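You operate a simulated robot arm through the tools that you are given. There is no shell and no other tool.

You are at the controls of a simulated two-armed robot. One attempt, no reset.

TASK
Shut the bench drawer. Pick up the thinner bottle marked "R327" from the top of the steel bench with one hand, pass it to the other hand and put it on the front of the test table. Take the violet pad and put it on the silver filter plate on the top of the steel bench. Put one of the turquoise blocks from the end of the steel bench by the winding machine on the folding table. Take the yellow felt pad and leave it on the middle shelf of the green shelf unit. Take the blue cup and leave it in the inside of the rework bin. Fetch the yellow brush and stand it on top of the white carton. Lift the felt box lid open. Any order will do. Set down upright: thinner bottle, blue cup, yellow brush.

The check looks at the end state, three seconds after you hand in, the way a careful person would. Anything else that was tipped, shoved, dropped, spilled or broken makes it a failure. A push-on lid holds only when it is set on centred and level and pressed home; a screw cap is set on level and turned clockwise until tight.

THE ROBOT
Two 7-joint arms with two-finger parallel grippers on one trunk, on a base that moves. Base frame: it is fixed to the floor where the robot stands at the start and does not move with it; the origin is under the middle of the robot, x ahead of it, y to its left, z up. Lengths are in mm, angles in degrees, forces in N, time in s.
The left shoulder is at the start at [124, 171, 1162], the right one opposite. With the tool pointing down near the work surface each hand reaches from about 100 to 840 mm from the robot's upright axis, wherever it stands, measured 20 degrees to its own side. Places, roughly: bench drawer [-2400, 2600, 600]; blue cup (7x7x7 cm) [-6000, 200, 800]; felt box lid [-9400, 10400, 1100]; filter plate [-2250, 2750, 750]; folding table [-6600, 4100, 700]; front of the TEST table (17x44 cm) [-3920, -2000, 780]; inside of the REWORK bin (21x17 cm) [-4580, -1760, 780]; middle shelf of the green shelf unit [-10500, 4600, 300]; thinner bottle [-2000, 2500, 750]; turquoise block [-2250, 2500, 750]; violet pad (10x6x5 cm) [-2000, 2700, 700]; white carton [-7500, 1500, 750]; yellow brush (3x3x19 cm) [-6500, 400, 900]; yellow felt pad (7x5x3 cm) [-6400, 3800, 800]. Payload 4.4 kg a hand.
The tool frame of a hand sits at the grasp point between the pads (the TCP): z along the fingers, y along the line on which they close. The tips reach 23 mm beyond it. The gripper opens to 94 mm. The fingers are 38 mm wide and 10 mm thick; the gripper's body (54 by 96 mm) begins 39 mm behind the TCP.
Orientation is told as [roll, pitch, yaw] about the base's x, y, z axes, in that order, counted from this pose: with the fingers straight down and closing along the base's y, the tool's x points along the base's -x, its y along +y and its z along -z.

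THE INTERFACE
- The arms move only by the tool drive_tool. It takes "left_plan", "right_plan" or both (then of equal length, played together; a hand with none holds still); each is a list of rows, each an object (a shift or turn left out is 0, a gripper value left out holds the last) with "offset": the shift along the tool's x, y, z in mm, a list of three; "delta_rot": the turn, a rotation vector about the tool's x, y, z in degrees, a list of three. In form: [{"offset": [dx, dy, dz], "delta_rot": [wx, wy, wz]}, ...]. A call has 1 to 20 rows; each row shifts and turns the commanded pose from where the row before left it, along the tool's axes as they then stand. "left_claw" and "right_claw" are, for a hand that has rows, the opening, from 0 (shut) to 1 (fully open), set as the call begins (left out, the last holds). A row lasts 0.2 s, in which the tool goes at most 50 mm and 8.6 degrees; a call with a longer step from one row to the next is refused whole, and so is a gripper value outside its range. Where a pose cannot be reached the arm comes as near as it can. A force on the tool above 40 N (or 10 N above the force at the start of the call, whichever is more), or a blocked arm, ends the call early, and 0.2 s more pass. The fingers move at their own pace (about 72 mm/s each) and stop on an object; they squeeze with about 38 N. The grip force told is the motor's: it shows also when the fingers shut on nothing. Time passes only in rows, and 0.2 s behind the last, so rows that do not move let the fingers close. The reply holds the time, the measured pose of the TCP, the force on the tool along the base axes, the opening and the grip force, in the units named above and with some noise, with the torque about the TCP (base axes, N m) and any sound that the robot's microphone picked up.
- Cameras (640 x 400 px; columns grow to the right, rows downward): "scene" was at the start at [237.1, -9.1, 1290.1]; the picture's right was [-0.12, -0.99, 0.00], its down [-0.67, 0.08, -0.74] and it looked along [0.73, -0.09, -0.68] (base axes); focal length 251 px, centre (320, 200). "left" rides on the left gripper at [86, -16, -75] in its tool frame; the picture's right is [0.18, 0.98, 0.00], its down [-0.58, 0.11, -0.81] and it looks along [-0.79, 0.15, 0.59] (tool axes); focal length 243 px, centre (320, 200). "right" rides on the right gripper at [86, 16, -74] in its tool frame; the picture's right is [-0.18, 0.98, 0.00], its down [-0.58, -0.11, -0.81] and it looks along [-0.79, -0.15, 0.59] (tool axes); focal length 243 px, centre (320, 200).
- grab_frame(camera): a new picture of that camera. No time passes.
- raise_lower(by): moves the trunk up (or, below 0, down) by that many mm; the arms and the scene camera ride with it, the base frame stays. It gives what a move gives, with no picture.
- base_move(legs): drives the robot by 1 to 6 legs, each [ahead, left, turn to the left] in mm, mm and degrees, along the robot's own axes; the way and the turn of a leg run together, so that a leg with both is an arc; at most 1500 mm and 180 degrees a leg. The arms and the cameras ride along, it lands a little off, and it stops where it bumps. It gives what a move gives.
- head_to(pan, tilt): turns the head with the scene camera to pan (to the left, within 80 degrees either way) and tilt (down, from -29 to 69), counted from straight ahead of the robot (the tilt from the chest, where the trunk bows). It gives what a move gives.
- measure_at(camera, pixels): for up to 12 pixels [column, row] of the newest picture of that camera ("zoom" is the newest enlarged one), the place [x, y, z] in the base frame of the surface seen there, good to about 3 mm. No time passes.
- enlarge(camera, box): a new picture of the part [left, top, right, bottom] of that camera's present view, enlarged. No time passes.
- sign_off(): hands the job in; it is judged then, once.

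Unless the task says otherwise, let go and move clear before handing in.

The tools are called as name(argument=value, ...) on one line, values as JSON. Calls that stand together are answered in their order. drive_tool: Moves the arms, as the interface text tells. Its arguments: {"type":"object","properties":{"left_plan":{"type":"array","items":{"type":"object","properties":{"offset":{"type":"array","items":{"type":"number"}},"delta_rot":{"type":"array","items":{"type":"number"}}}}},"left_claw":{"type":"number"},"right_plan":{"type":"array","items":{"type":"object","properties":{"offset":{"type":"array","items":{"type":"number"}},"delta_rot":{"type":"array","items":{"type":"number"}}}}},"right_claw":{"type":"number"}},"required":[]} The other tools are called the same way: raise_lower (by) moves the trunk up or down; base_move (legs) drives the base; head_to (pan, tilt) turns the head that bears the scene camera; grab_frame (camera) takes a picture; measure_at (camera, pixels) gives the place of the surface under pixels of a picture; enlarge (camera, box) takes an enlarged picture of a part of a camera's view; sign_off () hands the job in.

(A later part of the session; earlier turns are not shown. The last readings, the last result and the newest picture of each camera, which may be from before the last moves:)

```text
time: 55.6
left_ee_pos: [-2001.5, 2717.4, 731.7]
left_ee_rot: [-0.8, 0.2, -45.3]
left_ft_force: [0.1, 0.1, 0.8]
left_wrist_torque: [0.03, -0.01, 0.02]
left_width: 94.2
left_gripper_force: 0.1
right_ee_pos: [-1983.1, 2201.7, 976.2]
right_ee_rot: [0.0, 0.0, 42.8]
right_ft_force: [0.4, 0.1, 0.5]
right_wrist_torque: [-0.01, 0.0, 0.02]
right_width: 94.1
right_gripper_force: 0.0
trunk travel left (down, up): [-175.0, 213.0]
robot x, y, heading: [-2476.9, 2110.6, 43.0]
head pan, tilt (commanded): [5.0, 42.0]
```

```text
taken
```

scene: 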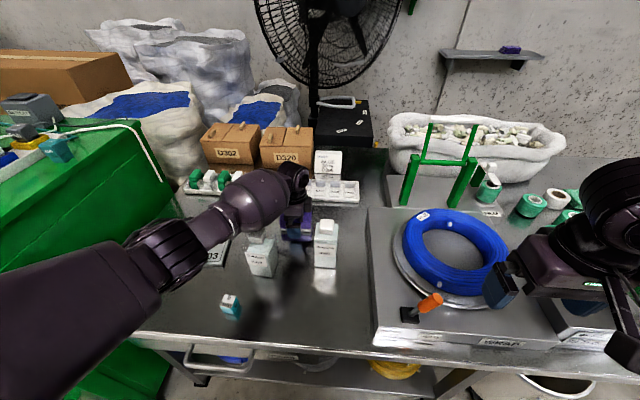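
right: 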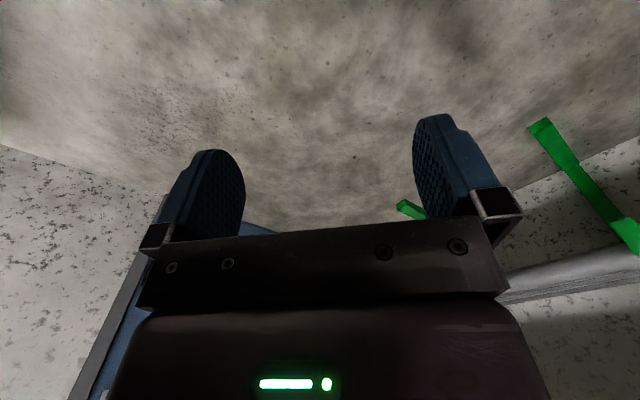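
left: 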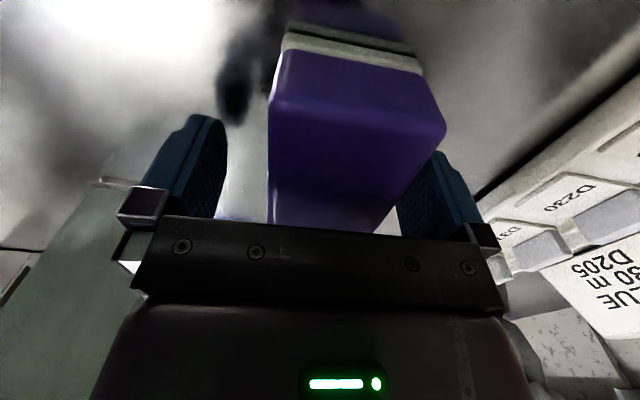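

The pad is between the fingers, slightly toward the far finger (right, col 430). I'll shift 6 mm toward it and close.

drive_tool(left_plan=[{"offset": [0, 6, 0]}, {"offset": [0, 0, 0]}])

drive_tool(left_plan=[{"offset": [0, 0, 0]}, {"offset": [0, 0, 0]}, {"offset": [0, 0, 0]}, {"offset": [0, 0, 0]}], left_claw=0)

grab_frame(camera="left")

```text
time: 56.2
left_ee_pos: [-1995.9, 2723.1, 731.7]
left_ee_rot: [-0.8, 0.1, -45.3]
left_ft_force: [0.5, -0.2, 0.1]
left_wrist_torque: [0.03, 0.02, 0.02]
left_width: 93.9
left_gripper_force: 0.2
right_ee_pos: [-1983.6, 2202.5, 975.7]
right_ee_rot: [0.0, 0.0, 42.8]
right_ft_force: [-0.1, -0.5, 0.6]
right_wrist_torque: [-0.02, 0.0, 0.02]
right_width: 93.9
right_gripper_force: 0.0
trunk travel left (down, up): [-175.0, 213.0]
robot x, y, heading: [-2477.5, 2112.1, 42.7]
head pan, tilt (commanded): [5.0, 42.0]
```

```text
time: 57.2
left_ee_pos: [-1997.1, 2724.6, 732.9]
left_ee_rot: [-0.8, 0.1, -45.3]
left_ft_force: [0.9, 0.9, 0.1]
left_wrist_torque: [0.08, -0.07, -0.02]
left_width: 55.6
left_gripper_force: 37.7
right_ee_pos: [-1982.3, 2203.6, 975.4]
right_ee_rot: [0.0, 0.0, 42.8]
right_ft_force: [0.9, -0.2, 0.5]
right_wrist_torque: [0.02, 0.01, 0.02]
right_width: 93.9
right_gripper_force: 0.1
trunk travel left (down, up): [-175.0, 213.0]
robot x, y, heading: [-2472.2, 2112.4, 43.0]
head pan, tilt (commanded): [5.0, 42.0]
```

```text
taken
```

left: 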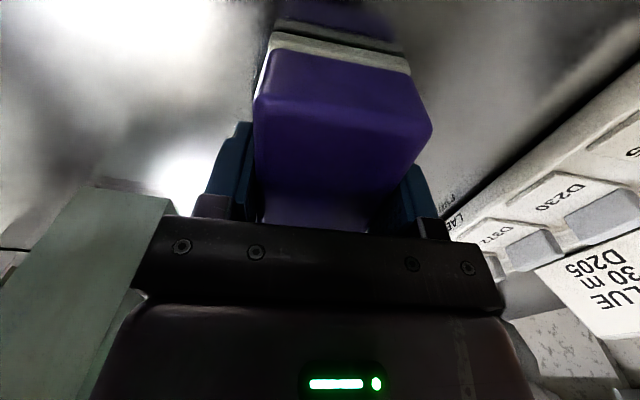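

Gripped (55.6 mm). Lifting straight up, then I'll check the elbow's clearance.

drive_tool(left_plan=[{"offset": [0, 0, -20]}, {"offset": [0, 0, -45]}, {"offset": [0, 0, -45]}, {"offset": [0, 0, -45]}, {"offset": [0, 0, -45]}])

grab_frame(camera="scene")

measure_at(camera="scene", pixels=[[120, 190], [60, 250], [20, 300], [200, 130], [25, 180], [5, 340]])

```text
time: 58.4
left_ee_pos: [-1996.7, 2725.4, 934.5]
left_ee_rot: [-0.9, 0.1, -45.3]
left_ft_force: [0.0, -0.1, 0.1]
left_wrist_torque: [-0.01, -0.01, 0.01]
left_width: 0.3
left_gripper_force: 37.7
right_ee_pos: [-1984.3, 2201.5, 976.3]
right_ee_rot: [0.0, 0.0, 42.8]
right_ft_force: [0.1, -0.9, 0.2]
right_wrist_torque: [0.0, -0.02, -0.02]
right_width: 94.1
right_gripper_force: 0.1
trunk travel left (down, up): [-175.0, 213.0]
robot x, y, heading: [-2476.1, 2111.3, 42.9]
head pan, tilt (commanded): [5.0, 42.0]
```

```text
taken
```

scene: 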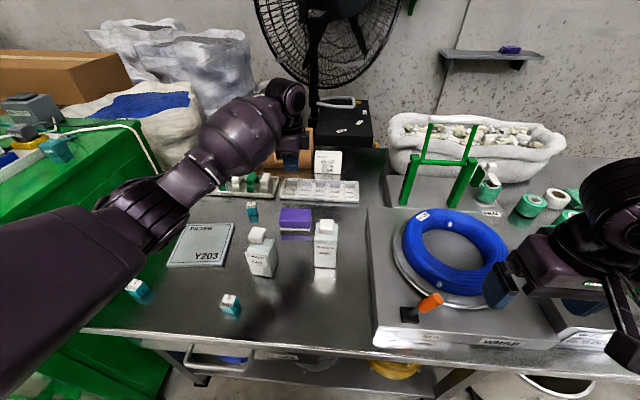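

```text
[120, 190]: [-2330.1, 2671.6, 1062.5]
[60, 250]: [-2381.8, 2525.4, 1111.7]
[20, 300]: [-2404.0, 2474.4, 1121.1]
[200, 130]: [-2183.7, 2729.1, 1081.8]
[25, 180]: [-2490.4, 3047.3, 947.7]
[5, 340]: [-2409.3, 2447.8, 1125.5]
```

The pad slipped out—gripper is empty (0.3 mm) and the pad is still on the bench (295,222). I'll look closely at it.

enlarge(camera="scene", box=[240, 160, 360, 280])

measure_at(camera="zoom", pixels=[[225, 165], [380, 165], [380, 220], [225, 220], [300, 190], [225, 245], [380, 250], [300, 240], [300, 225]])

grab_frame(camera="left")

```text
3.33 times, centred on (300, 220) of scene
```

zoom: 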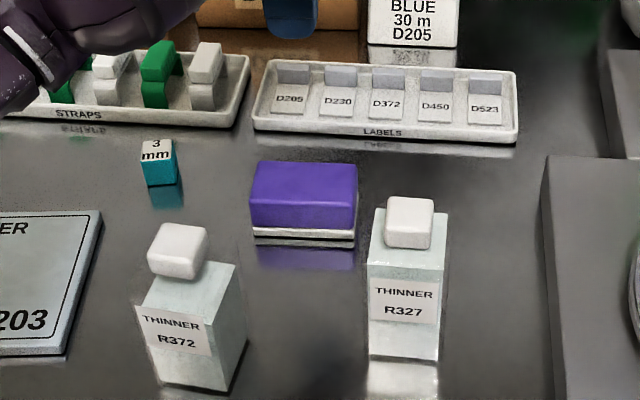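

```text
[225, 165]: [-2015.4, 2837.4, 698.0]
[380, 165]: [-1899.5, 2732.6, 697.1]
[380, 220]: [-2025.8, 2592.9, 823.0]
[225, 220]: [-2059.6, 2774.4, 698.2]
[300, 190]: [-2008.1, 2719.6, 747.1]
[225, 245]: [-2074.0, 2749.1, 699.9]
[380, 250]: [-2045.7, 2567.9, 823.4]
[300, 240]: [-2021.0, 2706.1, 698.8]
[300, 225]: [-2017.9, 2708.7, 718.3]
```

```text
taken
```

left: 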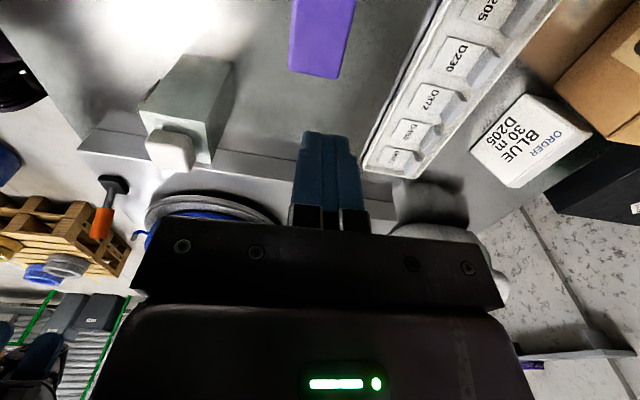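

The pad hasn't moved from its spot. I'll retry with a deeper grasp (tips near the bench), then lift slowly and watch the force.

drive_tool(left_plan=[{"offset": [0, 0, 0]}, {"offset": [0, 0, 0]}, {"offset": [0, 0, 0]}, {"offset": [0, 0, 0]}, {"offset": [0, 0, 45]}, {"offset": [0, 0, 45]}, {"offset": [0, 0, 45]}, {"offset": [0, 0, 40]}, {"offset": [0, 0, 20]}, {"offset": [0, 0, 10]}, {"offset": [0, 0, 4]}, {"offset": [0, 0, 0]}], left_claw=1)

drive_tool(left_plan=[{"offset": [0, 0, 0]}, {"offset": [0, 0, 0]}, {"offset": [0, 0, 0]}, {"offset": [0, 0, 0]}, {"offset": [0, 0, 0]}, {"offset": [0, 0, 0]}], left_claw=0)

grab_frame(camera="left")

```text
time: 61.0
left_ee_pos: [-1996.5, 2723.9, 728.9]
left_ee_rot: [-0.4, 0.0, -45.3]
left_ft_force: [-0.2, -0.7, -1.6]
left_wrist_torque: [0.02, -0.03, 0.0]
left_width: 93.7
left_gripper_force: 0.1
right_ee_pos: [-1984.0, 2201.8, 978.2]
right_ee_rot: [-0.1, -0.1, 42.8]
right_ft_force: [0.3, 0.1, 0.7]
right_wrist_torque: [-0.04, 0.02, 0.02]
right_width: 94.0
right_gripper_force: 0.0
trunk travel left (down, up): [-175.0, 213.0]
robot x, y, heading: [-2472.5, 2108.2, 42.6]
head pan, tilt (commanded): [5.0, 42.0]
```

```text
time: 62.4
left_ee_pos: [-1996.7, 2722.9, 728.5]
left_ee_rot: [-0.4, 0.1, -45.3]
left_ft_force: [-0.5, 2.3, 5.5]
left_wrist_torque: [0.09, -0.17, 0.06]
left_width: 56.0
left_gripper_force: 38.4
right_ee_pos: [-1984.2, 2201.2, 977.3]
right_ee_rot: [0.0, -0.1, 42.7]
right_ft_force: [-0.5, 0.6, 0.7]
right_wrist_torque: [0.03, 0.0, 0.0]
right_width: 94.1
right_gripper_force: 0.0
trunk travel left (down, up): [-175.0, 213.0]
robot x, y, heading: [-2473.8, 2105.5, 42.8]
head pan, tilt (commanded): [5.0, 42.0]
```

```text
taken
```

left: 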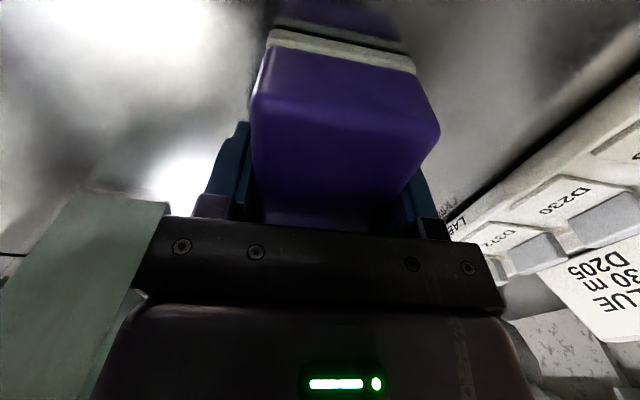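

Gripped again at 56 mm. Lifting slowly with checks.

drive_tool(left_plan=[{"offset": [0, 0, -2]}, {"offset": [0, 0, -3]}, {"offset": [0, 0, -4]}, {"offset": [0, 0, -5]}, {"offset": [0, 0, -6]}])

grab_frame(camera="left")

```text
time: 63.6
left_ee_pos: [-1999.1, 2722.9, 739.4]
left_ee_rot: [-1.2, 0.1, -45.3]
left_ft_force: [-0.3, -0.3, -2.2]
left_wrist_torque: [0.01, -0.02, 0.02]
left_width: 55.7
left_gripper_force: 38.7
right_ee_pos: [-1982.9, 2202.3, 974.3]
right_ee_rot: [0.0, 0.3, 42.8]
right_ft_force: [0.2, -0.8, -0.5]
right_wrist_torque: [0.0, 0.02, -0.05]
right_width: 94.0
right_gripper_force: 0.1
trunk travel left (down, up): [-175.0, 213.0]
robot x, y, heading: [-2477.6, 2108.8, 42.6]
head pan, tilt (commanded): [5.0, 42.0]
```

```text
taken
```

left: 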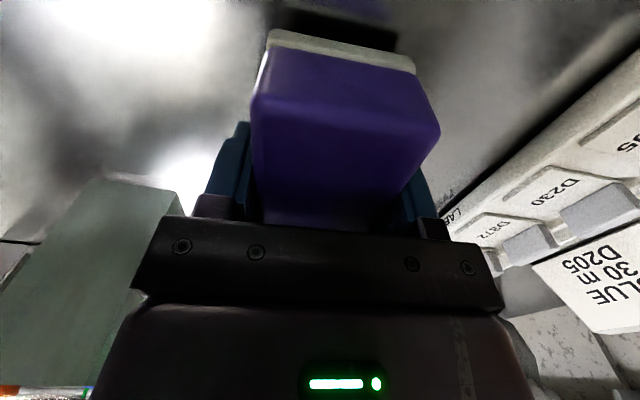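

The pad is up off the bench (dark gap beneath). Lifting gently further.

drive_tool(left_plan=[{"offset": [0, 0, -8]}, {"offset": [0, 0, -10]}, {"offset": [0, 0, -12]}, {"offset": [0, 0, -14]}, {"offset": [0, 0, -15]}, {"offset": [0, 0, -15]}, {"offset": [0, 0, -15]}, {"offset": [0, 0, -15]}, {"offset": [0, 0, -15]}, {"offset": [0, 0, -14]}, {"offset": [0, 0, -12]}, {"offset": [0, 0, -8]}])

grab_frame(camera="left")

```text
time: 66.2
left_ee_pos: [-1996.2, 2725.2, 897.5]
left_ee_rot: [-0.9, 0.2, -45.2]
left_ft_force: [0.3, 0.5, -1.1]
left_wrist_torque: [0.01, -0.03, 0.02]
left_width: 55.8
left_gripper_force: 38.2
right_ee_pos: [-1982.1, 2203.1, 975.3]
right_ee_rot: [-0.1, 0.1, 42.7]
right_ft_force: [0.1, 0.5, 0.6]
right_wrist_torque: [0.03, -0.02, 0.0]
right_width: 94.0
right_gripper_force: 0.2
trunk travel left (down, up): [-175.0, 213.0]
robot x, y, heading: [-2474.8, 2110.1, 42.8]
head pan, tilt (commanded): [5.0, 42.0]
```

```text
taken
```

left: 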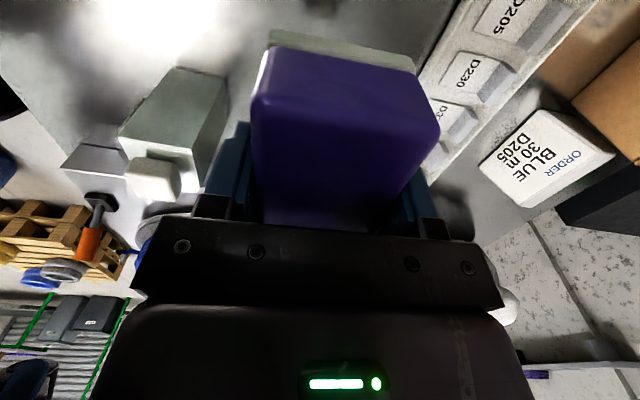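

Held securely. Now a gentle sideways move over the filter plate's centre (-2246,2838).

drive_tool(left_plan=[{"offset": [8, -3, 0]}, {"offset": [14, -5.3, 0]}, {"offset": [18, -6.9, 0]}, {"offset": [20, -7.6, 0]}, {"offset": [20, -7.6, 0]}, {"offset": [20, -7.6, 0]}, {"offset": [20, -7.6, 0]}, {"offset": [20, -7.6, 0]}, {"offset": [20, -7.6, 0]}, {"offset": [20, -7.6, 0]}, {"offset": [20, -7.6, 0]}, {"offset": [20, -7.6, 0]}, {"offset": [18, -6.9, 0]}, {"offset": [12, -4.6, 0]}, {"offset": [6, -2.3, 0]}])

grab_frame(camera="scene")

grab_frame(camera="left")

```text
time: 69.4
left_ee_pos: [-2243.7, 2837.3, 900.3]
left_ee_rot: [-0.8, 0.0, -45.2]
left_ft_force: [1.2, -0.8, -0.9]
left_wrist_torque: [-0.02, 0.01, -0.02]
left_width: 56.0
left_gripper_force: 37.9
right_ee_pos: [-1982.8, 2202.0, 976.4]
right_ee_rot: [-0.1, 0.0, 42.8]
right_ft_force: [0.7, 0.1, 0.3]
right_wrist_torque: [0.02, 0.02, -0.01]
right_width: 94.1
right_gripper_force: 0.1
trunk travel left (down, up): [-175.0, 213.0]
robot x, y, heading: [-2477.0, 2109.3, 42.7]
head pan, tilt (commanded): [5.0, 42.0]
```

```text
taken
```

scene: 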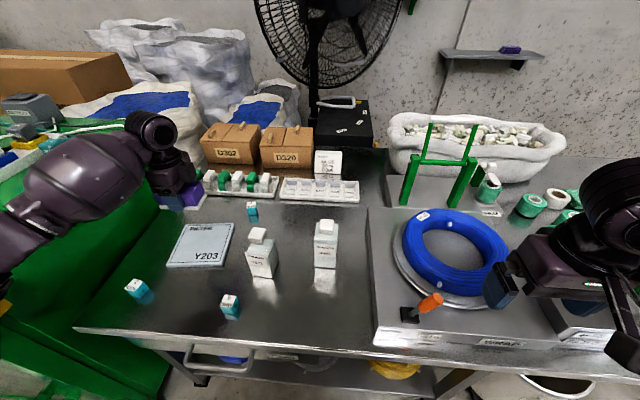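

```text
taken
```

left: 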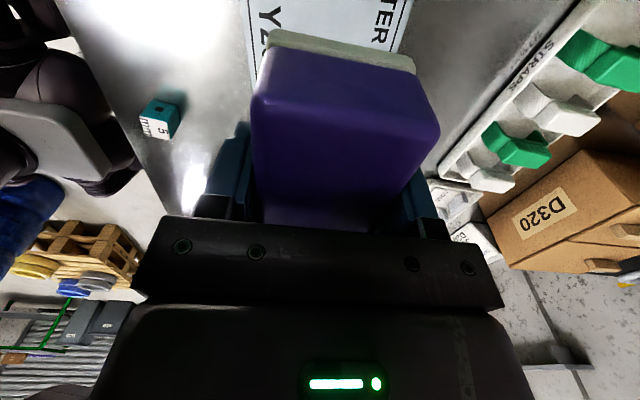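

Above the plate. Descending slowly: expected contact at TCP z ≈ 744.

drive_tool(left_plan=[{"offset": [0, 0, 8]}, {"offset": [0, 0, 14]}, {"offset": [0, 0, 16]}, {"offset": [0, 0, 16]}, {"offset": [0, 0, 16]}, {"offset": [0, 0, 16]}, {"offset": [0, 0, 16]}, {"offset": [0, 0, 14]}, {"offset": [0, 0, 12]}, {"offset": [0, 0, 8]}, {"offset": [0, 0, 5]}, {"offset": [0, 0, 3]}, {"offset": [0, 0, 0]}])

grab_frame(camera="scene")

grab_frame(camera="left")

```text
time: 72.2
left_ee_pos: [-2245.6, 2835.6, 754.0]
left_ee_rot: [-0.9, 0.0, -45.3]
left_ft_force: [-0.4, -0.2, -1.9]
left_wrist_torque: [-0.02, 0.04, 0.04]
left_width: 55.8
left_gripper_force: 37.7
right_ee_pos: [-1983.4, 2202.8, 976.0]
right_ee_rot: [-0.1, 0.0, 42.9]
right_ft_force: [0.2, 0.4, -0.6]
right_wrist_torque: [-0.01, 0.04, 0.03]
right_width: 94.0
right_gripper_force: 0.1
trunk travel left (down, up): [-175.0, 213.0]
robot x, y, heading: [-2473.7, 2108.9, 43.0]
head pan, tilt (commanded): [5.0, 42.0]
```

```text
taken
```

scene: 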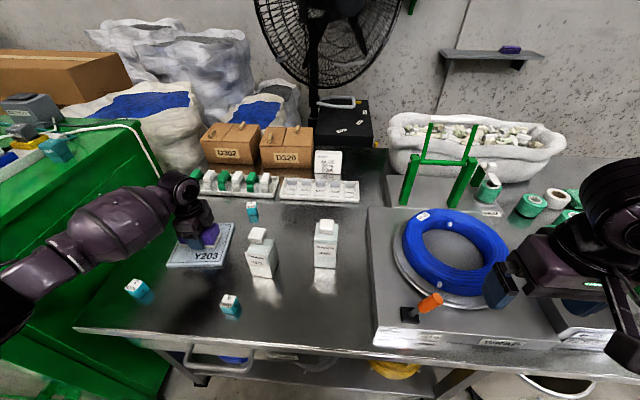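

```text
taken
```

left: 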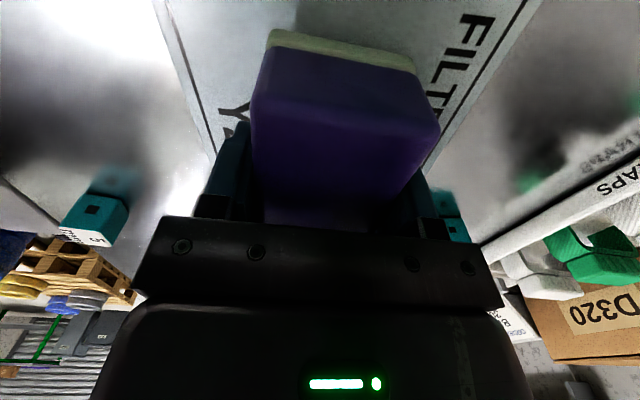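

The pad is over the plate's middle. Lowering the last ~10 mm.

drive_tool(left_plan=[{"offset": [0, 0, 3]}, {"offset": [0, 0, 3]}, {"offset": [0, 0, 2]}, {"offset": [0, 0, 0]}])

```text
time: 73.2
left_ee_pos: [-2246.3, 2836.2, 746.4]
left_ee_rot: [-0.8, 0.1, -45.3]
left_ft_force: [0.1, 0.2, -1.4]
left_wrist_torque: [0.02, -0.03, 0.01]
left_width: 55.6
left_gripper_force: 37.7
right_ee_pos: [-1982.5, 2202.4, 976.4]
right_ee_rot: [0.0, 0.0, 42.9]
right_ft_force: [0.7, 0.4, -0.7]
right_wrist_torque: [0.02, 0.03, -0.01]
right_width: 94.1
right_gripper_force: 0.0
trunk travel left (down, up): [-175.0, 213.0]
robot x, y, heading: [-2475.4, 2110.3, 42.7]
head pan, tilt (commanded): [5.0, 42.0]
```

drive_tool(left_plan=[{"offset": [0, 0, 1.5]}, {"offset": [0, 0, 1.5]}, {"offset": [0, 0, 0]}])

```text
time: 74.0
left_ee_pos: [-2246.8, 2836.7, 742.7]
left_ee_rot: [-0.9, 0.1, -45.4]
left_ft_force: [0.3, 0.1, -1.0]
left_wrist_torque: [-0.02, -0.03, 0.0]
left_width: 55.8
left_gripper_force: 37.8
right_ee_pos: [-1984.1, 2203.3, 974.3]
right_ee_rot: [0.0, 0.0, 42.8]
right_ft_force: [-0.2, -0.2, -0.2]
right_wrist_torque: [-0.03, 0.02, -0.01]
right_width: 94.2
right_gripper_force: 0.1
trunk travel left (down, up): [-175.0, 213.0]
robot x, y, heading: [-2477.5, 2108.6, 42.7]
head pan, tilt (commanded): [5.0, 42.0]
```

Still no contact force (−1 N is its weight); continuing in 1 mm steps.

drive_tool(left_plan=[{"offset": [0, 0, 1]}, {"offset": [0, 0, 1]}, {"offset": [0, 0, 1]}, {"offset": [0, 0, 0]}])

grab_frame(camera="left")

```text
time: 75.0
left_ee_pos: [-2246.7, 2837.0, 743.6]
left_ee_rot: [-0.8, 0.1, -45.4]
left_ft_force: [-1.6, -0.1, 5.6]
left_wrist_torque: [0.13, -0.12, -0.02]
left_width: 55.9
left_gripper_force: 38.0
right_ee_pos: [-1983.4, 2201.8, 975.2]
right_ee_rot: [0.0, 0.0, 42.8]
right_ft_force: [0.2, 0.3, 0.3]
right_wrist_torque: [0.0, 0.01, -0.01]
right_width: 94.0
right_gripper_force: 0.0
trunk travel left (down, up): [-175.0, 213.0]
robot x, y, heading: [-2473.9, 2106.9, 42.7]
head pan, tilt (commanded): [5.0, 42.0]
```

```text
taken
```

left: 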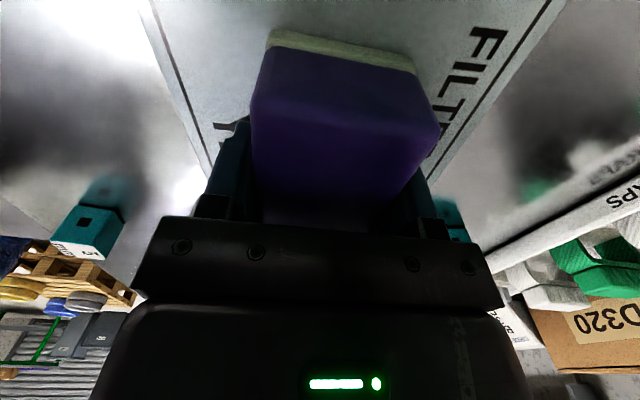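

Contact confirmed (+5.6 N). Releasing and rising.

drive_tool(left_plan=[{"offset": [0, 0, 0]}, {"offset": [0, 0, 0]}, {"offset": [0, 0, 0]}, {"offset": [0, 0, -20]}, {"offset": [0, 0, -45]}, {"offset": [0, 0, -45]}, {"offset": [0, 0, -45]}, {"offset": [0, 0, -45]}], left_claw=1)

grab_frame(camera="scene")

grab_frame(camera="left")

```text
time: 76.8
left_ee_pos: [-2244.7, 2838.0, 943.3]
left_ee_rot: [-0.9, 0.1, -45.4]
left_ft_force: [-0.5, 0.7, 0.5]
left_wrist_torque: [0.01, 0.01, -0.02]
left_width: 93.9
left_gripper_force: 0.1
right_ee_pos: [-1983.9, 2202.5, 975.9]
right_ee_rot: [0.0, 0.0, 42.8]
right_ft_force: [-0.1, -0.7, -0.1]
right_wrist_torque: [0.03, -0.01, -0.02]
right_width: 94.2
right_gripper_force: 0.0
trunk travel left (down, up): [-175.0, 213.0]
robot x, y, heading: [-2475.9, 2110.2, 42.7]
head pan, tilt (commanded): [5.0, 42.0]
```

```text
taken
```

scene: 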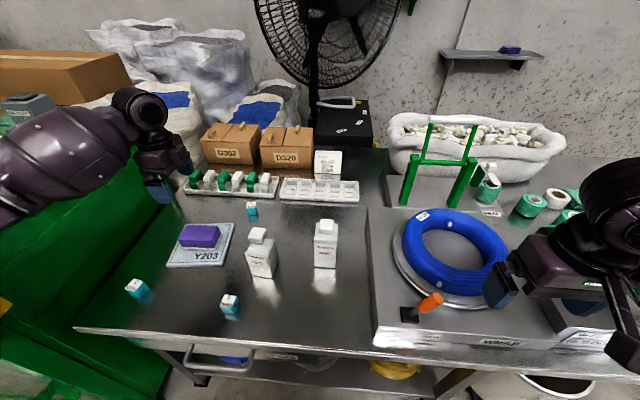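

```text
taken
```

left: 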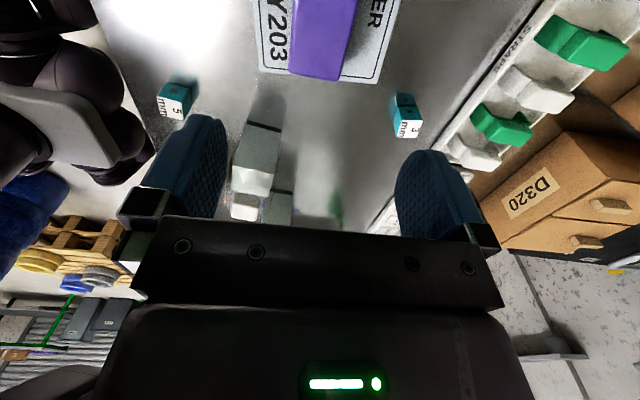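

The violet pad sits squarely on the filter plate. Next is bottle R327: I'll zoom in to get its exact centre and orientation.

enlarge(camera="scene", box=[285, 200, 365, 280])

```text
5.00 times, centred on (325, 240) of scene
```

zoom: 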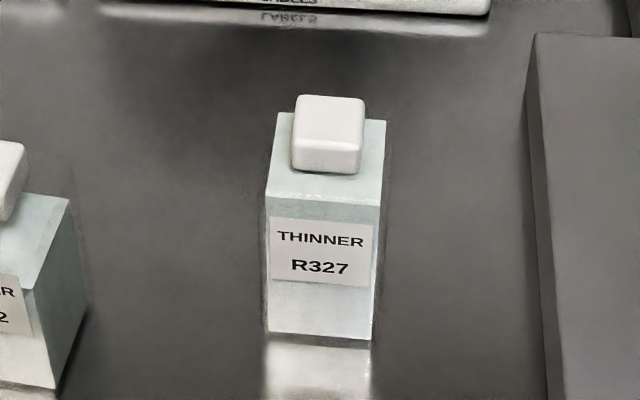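

measure_at(camera="zoom", pixels=[[300, 100], [360, 100], [357, 140], [300, 137], [330, 120], [282, 115], [382, 125], [376, 200], [270, 193], [322, 260], [275, 320], [368, 325]])

```text
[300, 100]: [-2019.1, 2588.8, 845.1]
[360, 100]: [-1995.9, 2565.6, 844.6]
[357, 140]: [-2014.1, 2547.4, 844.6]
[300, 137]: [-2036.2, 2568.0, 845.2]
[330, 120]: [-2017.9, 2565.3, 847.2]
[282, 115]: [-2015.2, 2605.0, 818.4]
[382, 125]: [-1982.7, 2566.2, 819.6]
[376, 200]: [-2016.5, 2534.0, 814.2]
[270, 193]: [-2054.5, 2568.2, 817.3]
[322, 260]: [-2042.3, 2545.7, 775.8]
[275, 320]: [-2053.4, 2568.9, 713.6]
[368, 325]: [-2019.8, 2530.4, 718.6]
```

R327's body is ~50 mm square, centre (-2017,2568), body top 819, cap top 846. Left hand (already turned to close front-to-back) will move above it.

drive_tool(left_plan=[{"offset": [-44, -3.4, 0]}, {"offset": [-44, -3.4, 0]}, {"offset": [-44, -3.4, 0]}, {"offset": [-44, -3.4, 0]}, {"offset": [-44, -3.4, 0]}, {"offset": [-44, -3.4, 0]}, {"offset": [-44, -3.4, 0]}, {"offset": [-44, -3.4, 0]}, {"offset": [0, 0, 0]}])

grab_frame(camera="left")

grab_frame(camera="scene")

```text
time: 78.8
left_ee_pos: [-2015.4, 2571.2, 941.5]
left_ee_rot: [-0.8, 0.1, -45.3]
left_ft_force: [-0.4, 0.5, -0.6]
left_wrist_torque: [0.01, 0.01, -0.01]
left_width: 94.0
left_gripper_force: 0.1
right_ee_pos: [-1983.4, 2204.5, 976.0]
right_ee_rot: [0.0, 0.0, 42.8]
right_ft_force: [0.3, 0.5, -0.1]
right_wrist_torque: [0.01, -0.02, 0.02]
right_width: 94.0
right_gripper_force: 0.1
trunk travel left (down, up): [-175.0, 213.0]
robot x, y, heading: [-2476.3, 2109.1, 42.9]
head pan, tilt (commanded): [5.0, 42.0]
```

```text
taken
```

left: 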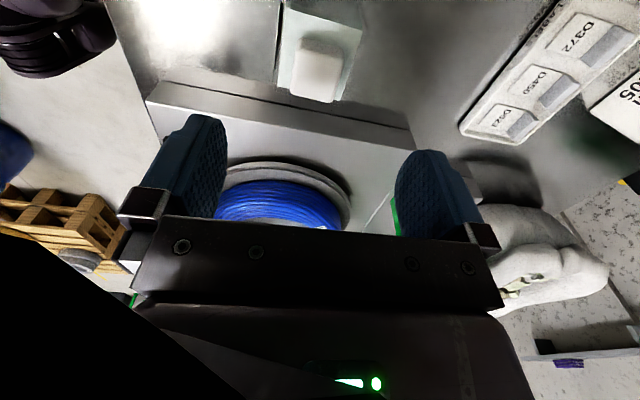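

```text
taken
```

scene: 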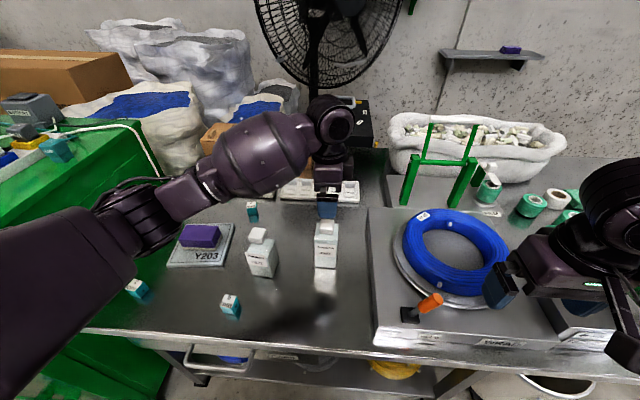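

Aligned within ~4 mm. Descending to TCP z ≈ 812 around the bottle's shoulder.

drive_tool(left_plan=[{"offset": [-1, -3, 30]}, {"offset": [0, 0, 30]}, {"offset": [0, 0, 30]}, {"offset": [0, 0, 18]}, {"offset": [0, 0, 10]}, {"offset": [0, 0, 6]}, {"offset": [0, 0, 3]}, {"offset": [0, 0, 0]}])

grab_frame(camera="left")

enlarge(camera="scene", box=[240, 140, 400, 290])

```text
time: 80.6
left_ee_pos: [-2018.4, 2566.5, 814.2]
left_ee_rot: [-0.9, 0.1, -45.2]
left_ft_force: [0.7, -0.3, 0.5]
left_wrist_torque: [-0.02, 0.03, -0.01]
left_width: 93.9
left_gripper_force: 0.0
right_ee_pos: [-1983.4, 2202.3, 975.4]
right_ee_rot: [0.0, -0.1, 42.9]
right_ft_force: [-0.9, 0.6, 0.0]
right_wrist_torque: [-0.02, 0.03, -0.01]
right_width: 94.0
right_gripper_force: 0.0
trunk travel left (down, up): [-175.0, 213.0]
robot x, y, heading: [-2471.6, 2110.8, 42.9]
head pan, tilt (commanded): [5.0, 42.0]
```

```text
taken
```

left: 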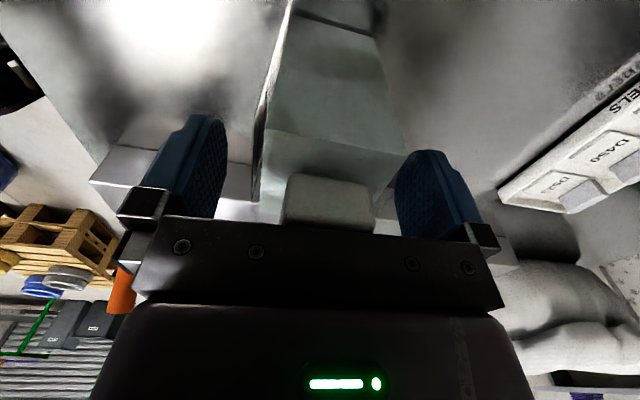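

```text
2.67 times, centred on (320, 215) of scene
```

zoom: 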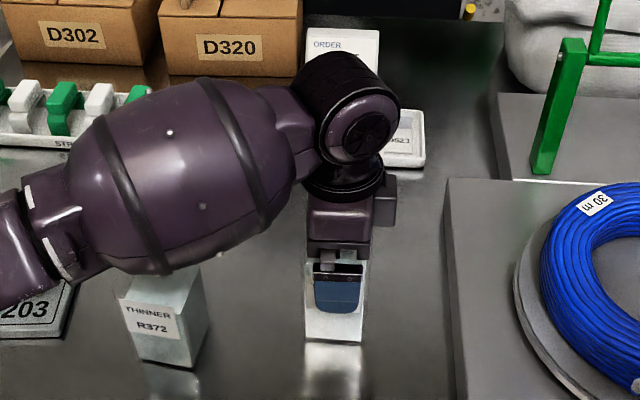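

The bottle is centred between the fingers with the cap clear of the palm. Closing.

drive_tool(left_plan=[{"offset": [0, 0, 0]}, {"offset": [0, 0, 0]}, {"offset": [0, 0, 0]}, {"offset": [0, 0, 0]}, {"offset": [0, 0, 0]}, {"offset": [0, 0, 0]}], left_claw=0)

drive_tool(left_plan=[{"offset": [0, 0, -2]}, {"offset": [0, 0, -4]}, {"offset": [0, 0, -6]}, {"offset": [0, 0, -8]}, {"offset": [0, 0, -8]}])

grab_frame(camera="scene")

grab_frame(camera="left")

```text
time: 82.0
left_ee_pos: [-2017.9, 2566.8, 813.7]
left_ee_rot: [-0.8, 0.1, -45.3]
left_ft_force: [1.0, 0.4, 0.9]
left_wrist_torque: [0.2, -0.2, 0.0]
left_width: 63.4
left_gripper_force: 37.6
right_ee_pos: [-1982.5, 2203.1, 975.6]
right_ee_rot: [0.1, -0.1, 42.9]
right_ft_force: [-0.3, -0.1, -0.9]
right_wrist_torque: [-0.01, -0.02, -0.03]
right_width: 93.9
right_gripper_force: 0.0
trunk travel left (down, up): [-175.0, 213.0]
robot x, y, heading: [-2472.3, 2111.0, 42.7]
head pan, tilt (commanded): [5.0, 42.0]
```

```text
time: 83.2
left_ee_pos: [-2018.3, 2566.0, 842.8]
left_ee_rot: [-0.8, 0.1, -45.3]
left_ft_force: [-0.1, -0.2, -4.1]
left_wrist_torque: [0.0, 0.03, -0.02]
left_width: 63.5
left_gripper_force: 37.8
right_ee_pos: [-1982.3, 2203.1, 975.0]
right_ee_rot: [0.1, 0.0, 42.8]
right_ft_force: [0.2, -0.2, 0.0]
right_wrist_torque: [0.0, 0.01, 0.0]
right_width: 94.0
right_gripper_force: 0.1
trunk travel left (down, up): [-175.0, 213.0]
robot x, y, heading: [-2477.3, 2111.7, 42.8]
head pan, tilt (commanded): [5.0, 42.0]
```

```text
taken
```

scene: 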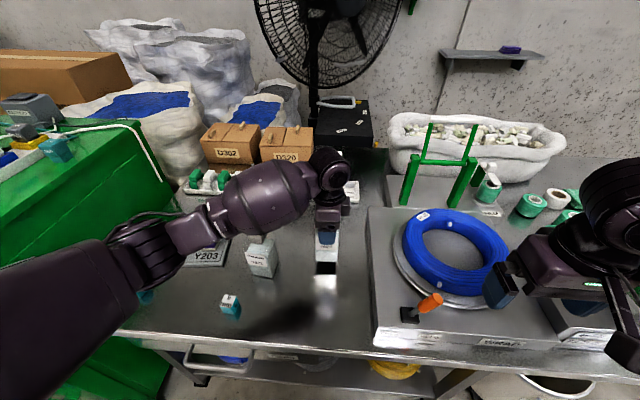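

```text
taken
```

left: 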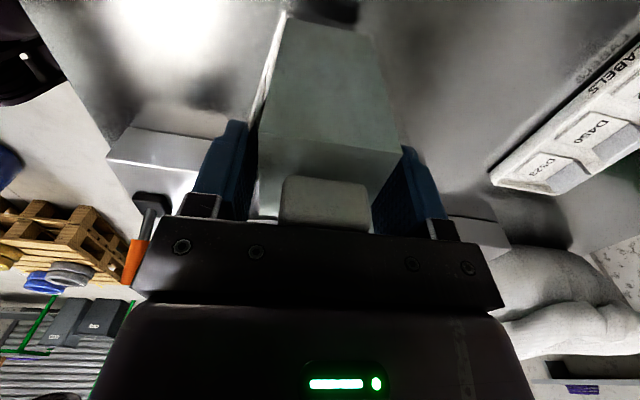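

Bottle lifted (4 N weight, 63.5 mm grip). I'll bring it up and back to a handover spot in front of the chest, gently.

drive_tool(left_plan=[{"offset": [0, 0, -8]}, {"offset": [0, -4, -14]}, {"offset": [0, -12, -16]}, {"offset": [0, -16, -16]}, {"offset": [0, -16, -16]}, {"offset": [0, -16, -16]}, {"offset": [0, -16, -16]}, {"offset": [0, -16, -16]}, {"offset": [0, -14, -14]}, {"offset": [0, -10, -10]}, {"offset": [0, -5, -5]}])

grab_frame(camera="scene")

```text
time: 85.6
left_ee_pos: [-2106.8, 2478.4, 991.7]
left_ee_rot: [-0.8, 0.1, -45.2]
left_ft_force: [-1.0, 0.2, -2.9]
left_wrist_torque: [-0.01, 0.02, -0.02]
left_width: 63.3
left_gripper_force: 38.1
right_ee_pos: [-1982.5, 2202.1, 975.3]
right_ee_rot: [0.0, 0.0, 42.9]
right_ft_force: [-0.3, -0.5, 0.2]
right_wrist_torque: [-0.02, 0.01, 0.0]
right_width: 93.8
right_gripper_force: 0.2
trunk travel left (down, up): [-175.0, 213.0]
robot x, y, heading: [-2472.2, 2111.7, 42.7]
head pan, tilt (commanded): [5.0, 42.0]
```

```text
taken
```

scene: 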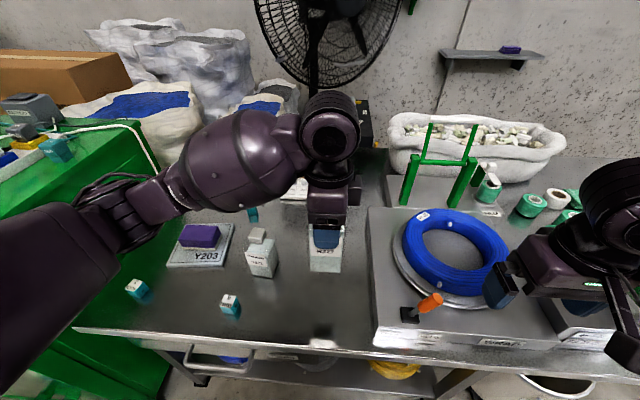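

Bottle bottom is at z≈876, held in front at ahead 517/left 21. Now I'll turn the right hand to point left (camera up): first 90° yaw, then tilt.

drive_tool(right_plan=[{"delta_rot": [0, 0, 8.18]}, {"delta_rot": [0, 0, 8.18]}, {"delta_rot": [0, 0, 8.18]}, {"delta_rot": [0, 0, 8.18]}, {"delta_rot": [0, 0, 8.18]}, {"delta_rot": [0, 0, 8.18]}, {"delta_rot": [0, 0, 8.18]}, {"delta_rot": [0, 0, 8.18]}, {"delta_rot": [0, 0, 8.18]}, {"delta_rot": [0, 0, 8.18]}, {"delta_rot": [0, 0, 8.18]}], right_claw=1)

drive_tool(right_plan=[{"delta_rot": [0, 8, 0]}, {"delta_rot": [0, 8, 0]}, {"delta_rot": [0, 8, 0]}, {"delta_rot": [0, 8, 0]}, {"delta_rot": [0, 8, 0]}])

grab_frame(camera="scene")

```text
time: 88.0
left_ee_pos: [-2106.4, 2480.1, 989.9]
left_ee_rot: [-0.9, 0.2, -45.3]
left_ft_force: [-0.1, -0.3, -3.8]
left_wrist_torque: [-0.01, 0.0, 0.0]
left_width: 63.5
left_gripper_force: 38.0
right_ee_pos: [-1982.6, 2202.0, 976.3]
right_ee_rot: [-0.1, 0.0, -47.3]
right_ft_force: [0.0, 0.4, -0.1]
right_wrist_torque: [0.0, 0.03, 0.0]
right_width: 93.7
right_gripper_force: 0.0
trunk travel left (down, up): [-175.0, 213.0]
robot x, y, heading: [-2473.8, 2113.1, 42.6]
head pan, tilt (commanded): [5.0, 42.0]
```

```text
time: 89.2
left_ee_pos: [-2105.4, 2479.0, 991.1]
left_ee_rot: [-0.8, 0.1, -45.2]
left_ft_force: [-0.4, 0.3, -4.2]
left_wrist_torque: [0.04, -0.01, 0.01]
left_width: 63.3
left_gripper_force: 38.0
right_ee_pos: [-1982.7, 2204.9, 975.9]
right_ee_rot: [0.1, 40.1, -47.1]
right_ft_force: [-0.3, -0.8, 0.1]
right_wrist_torque: [0.01, -0.03, -0.01]
right_width: 94.1
right_gripper_force: 0.0
trunk travel left (down, up): [-175.0, 213.0]
robot x, y, heading: [-2470.6, 2111.5, 42.4]
head pan, tilt (commanded): [5.0, 42.0]
```

```text
taken
```

scene: 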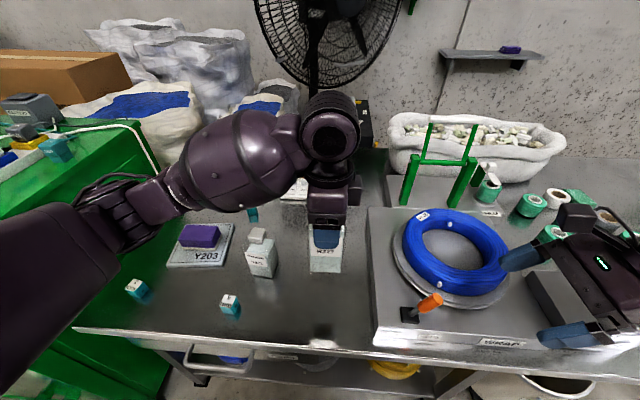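

Right hand is tilting left as planned. Continuing to 80° tilt.

drive_tool(right_plan=[{"delta_rot": [0, 8, 0]}, {"delta_rot": [0, 8, 0]}, {"delta_rot": [0, 8, 0]}, {"delta_rot": [0, 8, 0]}, {"delta_rot": [0, 8, 0]}])

grab_frame(camera="scene")

grab_frame(camera="right")

```text
time: 90.4
left_ee_pos: [-2105.2, 2479.2, 990.7]
left_ee_rot: [-1.0, 0.2, -45.3]
left_ft_force: [0.0, -0.4, -4.5]
left_wrist_torque: [-0.01, -0.02, -0.03]
left_width: 63.2
left_gripper_force: 38.3
right_ee_pos: [-1983.3, 2202.7, 975.9]
right_ee_rot: [-0.2, 80.1, -47.5]
right_ft_force: [-0.6, -0.4, 0.4]
right_wrist_torque: [0.0, 0.0, 0.0]
right_width: 94.0
right_gripper_force: 0.0
trunk travel left (down, up): [-175.0, 213.0]
robot x, y, heading: [-2471.6, 2110.7, 42.9]
head pan, tilt (commanded): [5.0, 42.0]
```

```text
taken
```

scene: 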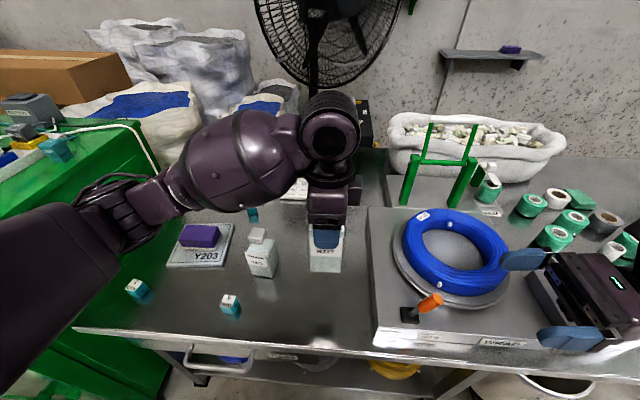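

```text
taken
```

right: 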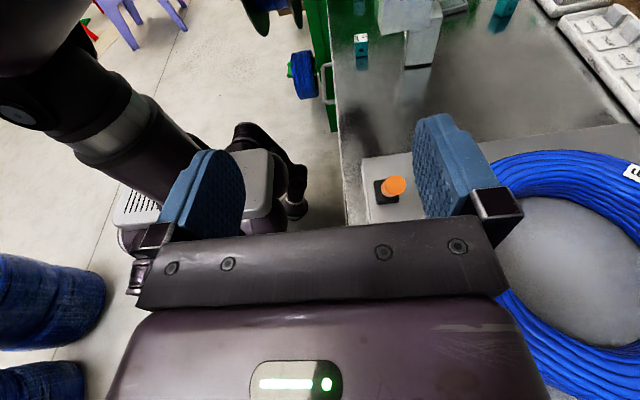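

Right hand is now nearly horizontal. Small orientation trim, then move to the pre-grasp point 140 mm right of the bottle.

drive_tool(right_plan=[{"delta_rot": [0, 7, 0]}, {"delta_rot": [2.2, 0, 0]}, {"offset": [-7.25, 17.9, 24.1]}, {"offset": [-7.25, 17.9, 24.1]}, {"offset": [-7.25, 17.9, 24.1]}, {"offset": [-7.25, 17.9, 24.1]}, {"offset": [-7.25, 17.9, 24.1]}, {"offset": [-7.25, 17.9, 24.1]}, {"offset": [0, 0, 0]}])

grab_frame(camera="scene")

grab_frame(camera="right")

```text
time: 92.4
left_ee_pos: [-2105.5, 2478.7, 990.7]
left_ee_rot: [-0.8, 0.2, -45.3]
left_ft_force: [0.0, 0.4, -3.5]
left_wrist_torque: [-0.01, 0.02, 0.03]
left_width: 63.4
left_gripper_force: 38.3
right_ee_pos: [-2006.8, 2377.6, 927.4]
right_ee_rot: [-2.6, 87.0, -47.7]
right_ft_force: [-0.2, -0.1, -0.1]
right_wrist_torque: [-0.03, 0.01, 0.0]
right_width: 93.9
right_gripper_force: 0.1
trunk travel left (down, up): [-175.0, 213.0]
robot x, y, heading: [-2472.6, 2108.8, 43.0]
head pan, tilt (commanded): [5.0, 42.0]
```

```text
taken
```

scene: 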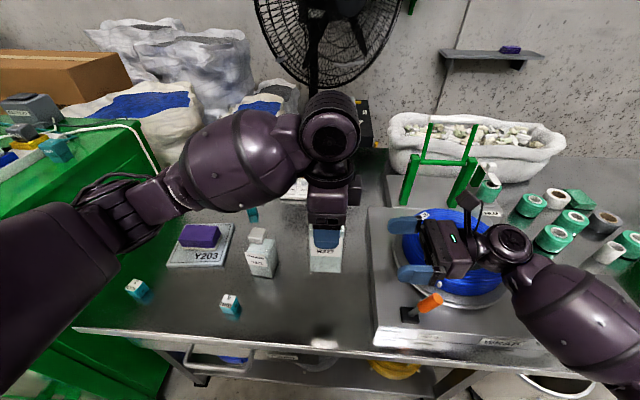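

```text
taken
```

right: 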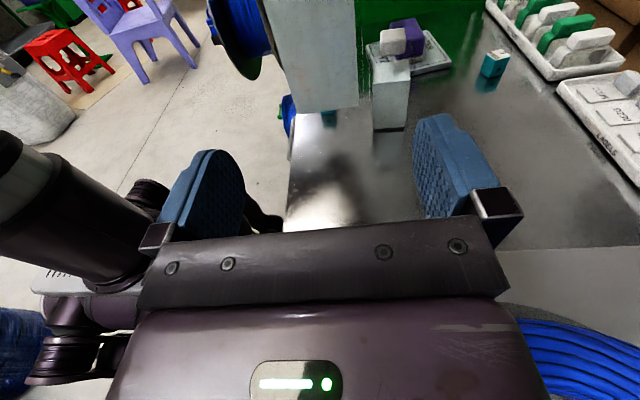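

Right view shows the bottle (cols 275–360, row 50) centred between the fingers. Approaching along the fingers.

drive_tool(right_plan=[{"offset": [0.8, 0.1, 20]}, {"offset": [0.8, 0.1, 20]}, {"offset": [0.8, 0.1, 20]}, {"offset": [0.8, 0.1, 20]}, {"offset": [0.8, 0.1, 20]}, {"offset": [0, 0, 0]}])

grab_frame(camera="scene")

grab_frame(camera="right")

```text
time: 93.8
left_ee_pos: [-2106.0, 2478.5, 991.3]
left_ee_rot: [-1.0, 0.1, -45.3]
left_ft_force: [0.4, -0.3, -3.4]
left_wrist_torque: [0.0, 0.01, 0.01]
left_width: 63.2
left_gripper_force: 38.2
right_ee_pos: [-2076.7, 2449.8, 923.6]
right_ee_rot: [-3.0, 87.1, -48.0]
right_ft_force: [-0.2, -0.7, -0.9]
right_wrist_torque: [0.01, -0.01, -0.01]
right_width: 94.0
right_gripper_force: 0.2
trunk travel left (down, up): [-175.0, 213.0]
robot x, y, heading: [-2476.9, 2108.0, 42.6]
head pan, tilt (commanded): [5.0, 42.0]
```

```text
taken
```

scene: 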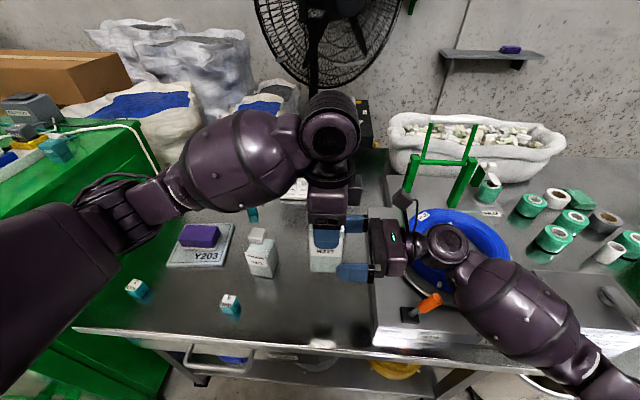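

```text
taken
```

right: 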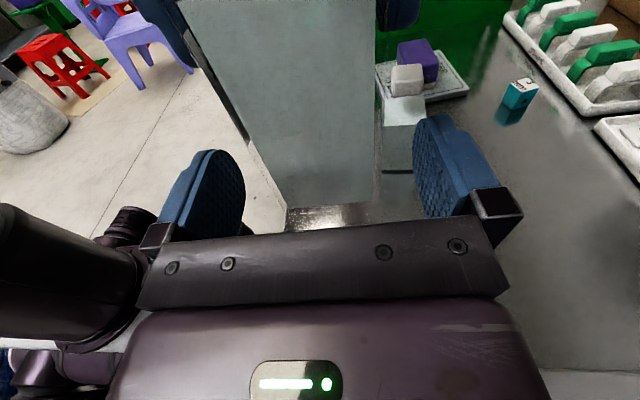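

The fingers straddle the lower bottle cleanly. Advancing the last 37 mm, then closing the right hand.

drive_tool(right_plan=[{"offset": [0.5, 0, 15]}, {"offset": [0.5, 0, 14]}, {"offset": [0.3, 0, 8]}, {"offset": [0, 0, 0]}])

grab_frame(camera="right")

enlarge(camera="scene", box=[240, 80, 480, 300])

```text
time: 94.8
left_ee_pos: [-2104.7, 2479.1, 991.0]
left_ee_rot: [-0.9, 0.1, -45.3]
left_ft_force: [-0.1, -0.5, -4.0]
left_wrist_torque: [0.01, 0.01, -0.05]
left_width: 63.2
left_gripper_force: 38.0
right_ee_pos: [-2103.8, 2474.9, 922.0]
right_ee_rot: [-2.9, 87.1, -47.9]
right_ft_force: [0.3, -0.1, -0.1]
right_wrist_torque: [0.01, 0.01, 0.0]
right_width: 94.1
right_gripper_force: 0.0
trunk travel left (down, up): [-175.0, 213.0]
robot x, y, heading: [-2475.5, 2110.6, 42.7]
head pan, tilt (commanded): [5.0, 42.0]
```

```text
taken
```

right: 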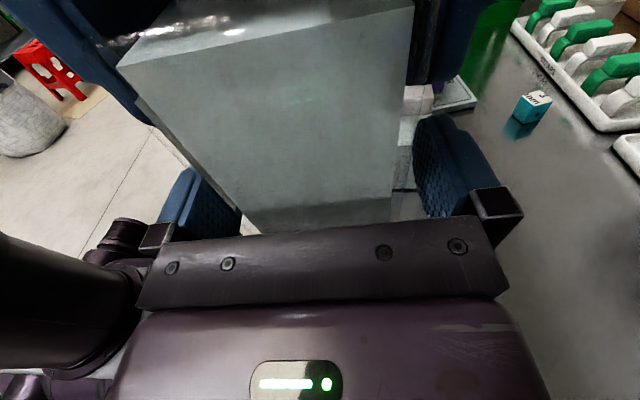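

```text
1.82 times, centred on (360, 190) of scene
```

zoom: 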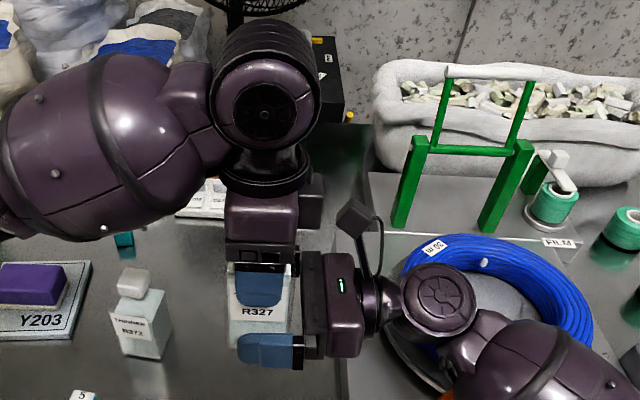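

Right fingers are around the lower body, clear of the left fingers. Closing right.

drive_tool(right_plan=[{"offset": [0, 0, 0]}, {"offset": [0, 0, 0]}, {"offset": [0, 0, 0]}, {"offset": [0, 0, 0]}, {"offset": [0, 0, 0]}, {"offset": [0, 0, 0]}], right_claw=0)

grab_frame(camera="right")

```text
time: 96.2
left_ee_pos: [-2105.8, 2479.1, 991.5]
left_ee_rot: [-0.9, 0.0, -45.3]
left_ft_force: [-3.8, -7.2, -3.8]
left_wrist_torque: [0.37, -0.57, 0.33]
left_width: 63.0
left_gripper_force: 38.4
right_ee_pos: [-2103.6, 2474.3, 923.2]
right_ee_rot: [-3.6, 87.1, -48.7]
right_ft_force: [2.0, 7.2, -0.6]
right_wrist_torque: [-0.83, 0.81, -0.38]
right_width: 63.6
right_gripper_force: 38.1
trunk travel left (down, up): [-175.0, 213.0]
robot x, y, heading: [-2471.9, 2109.0, 42.9]
head pan, tilt (commanded): [5.0, 42.0]
```

```text
taken
```

right: 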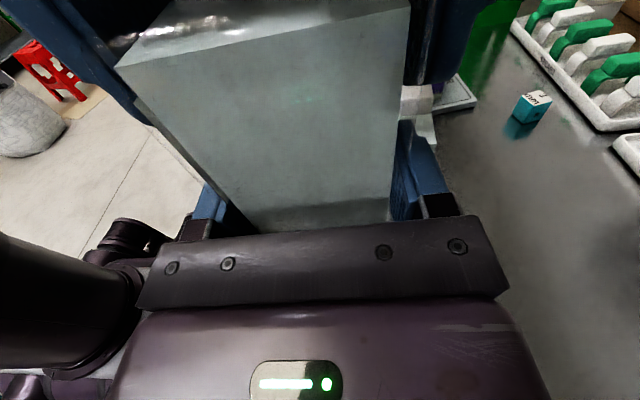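

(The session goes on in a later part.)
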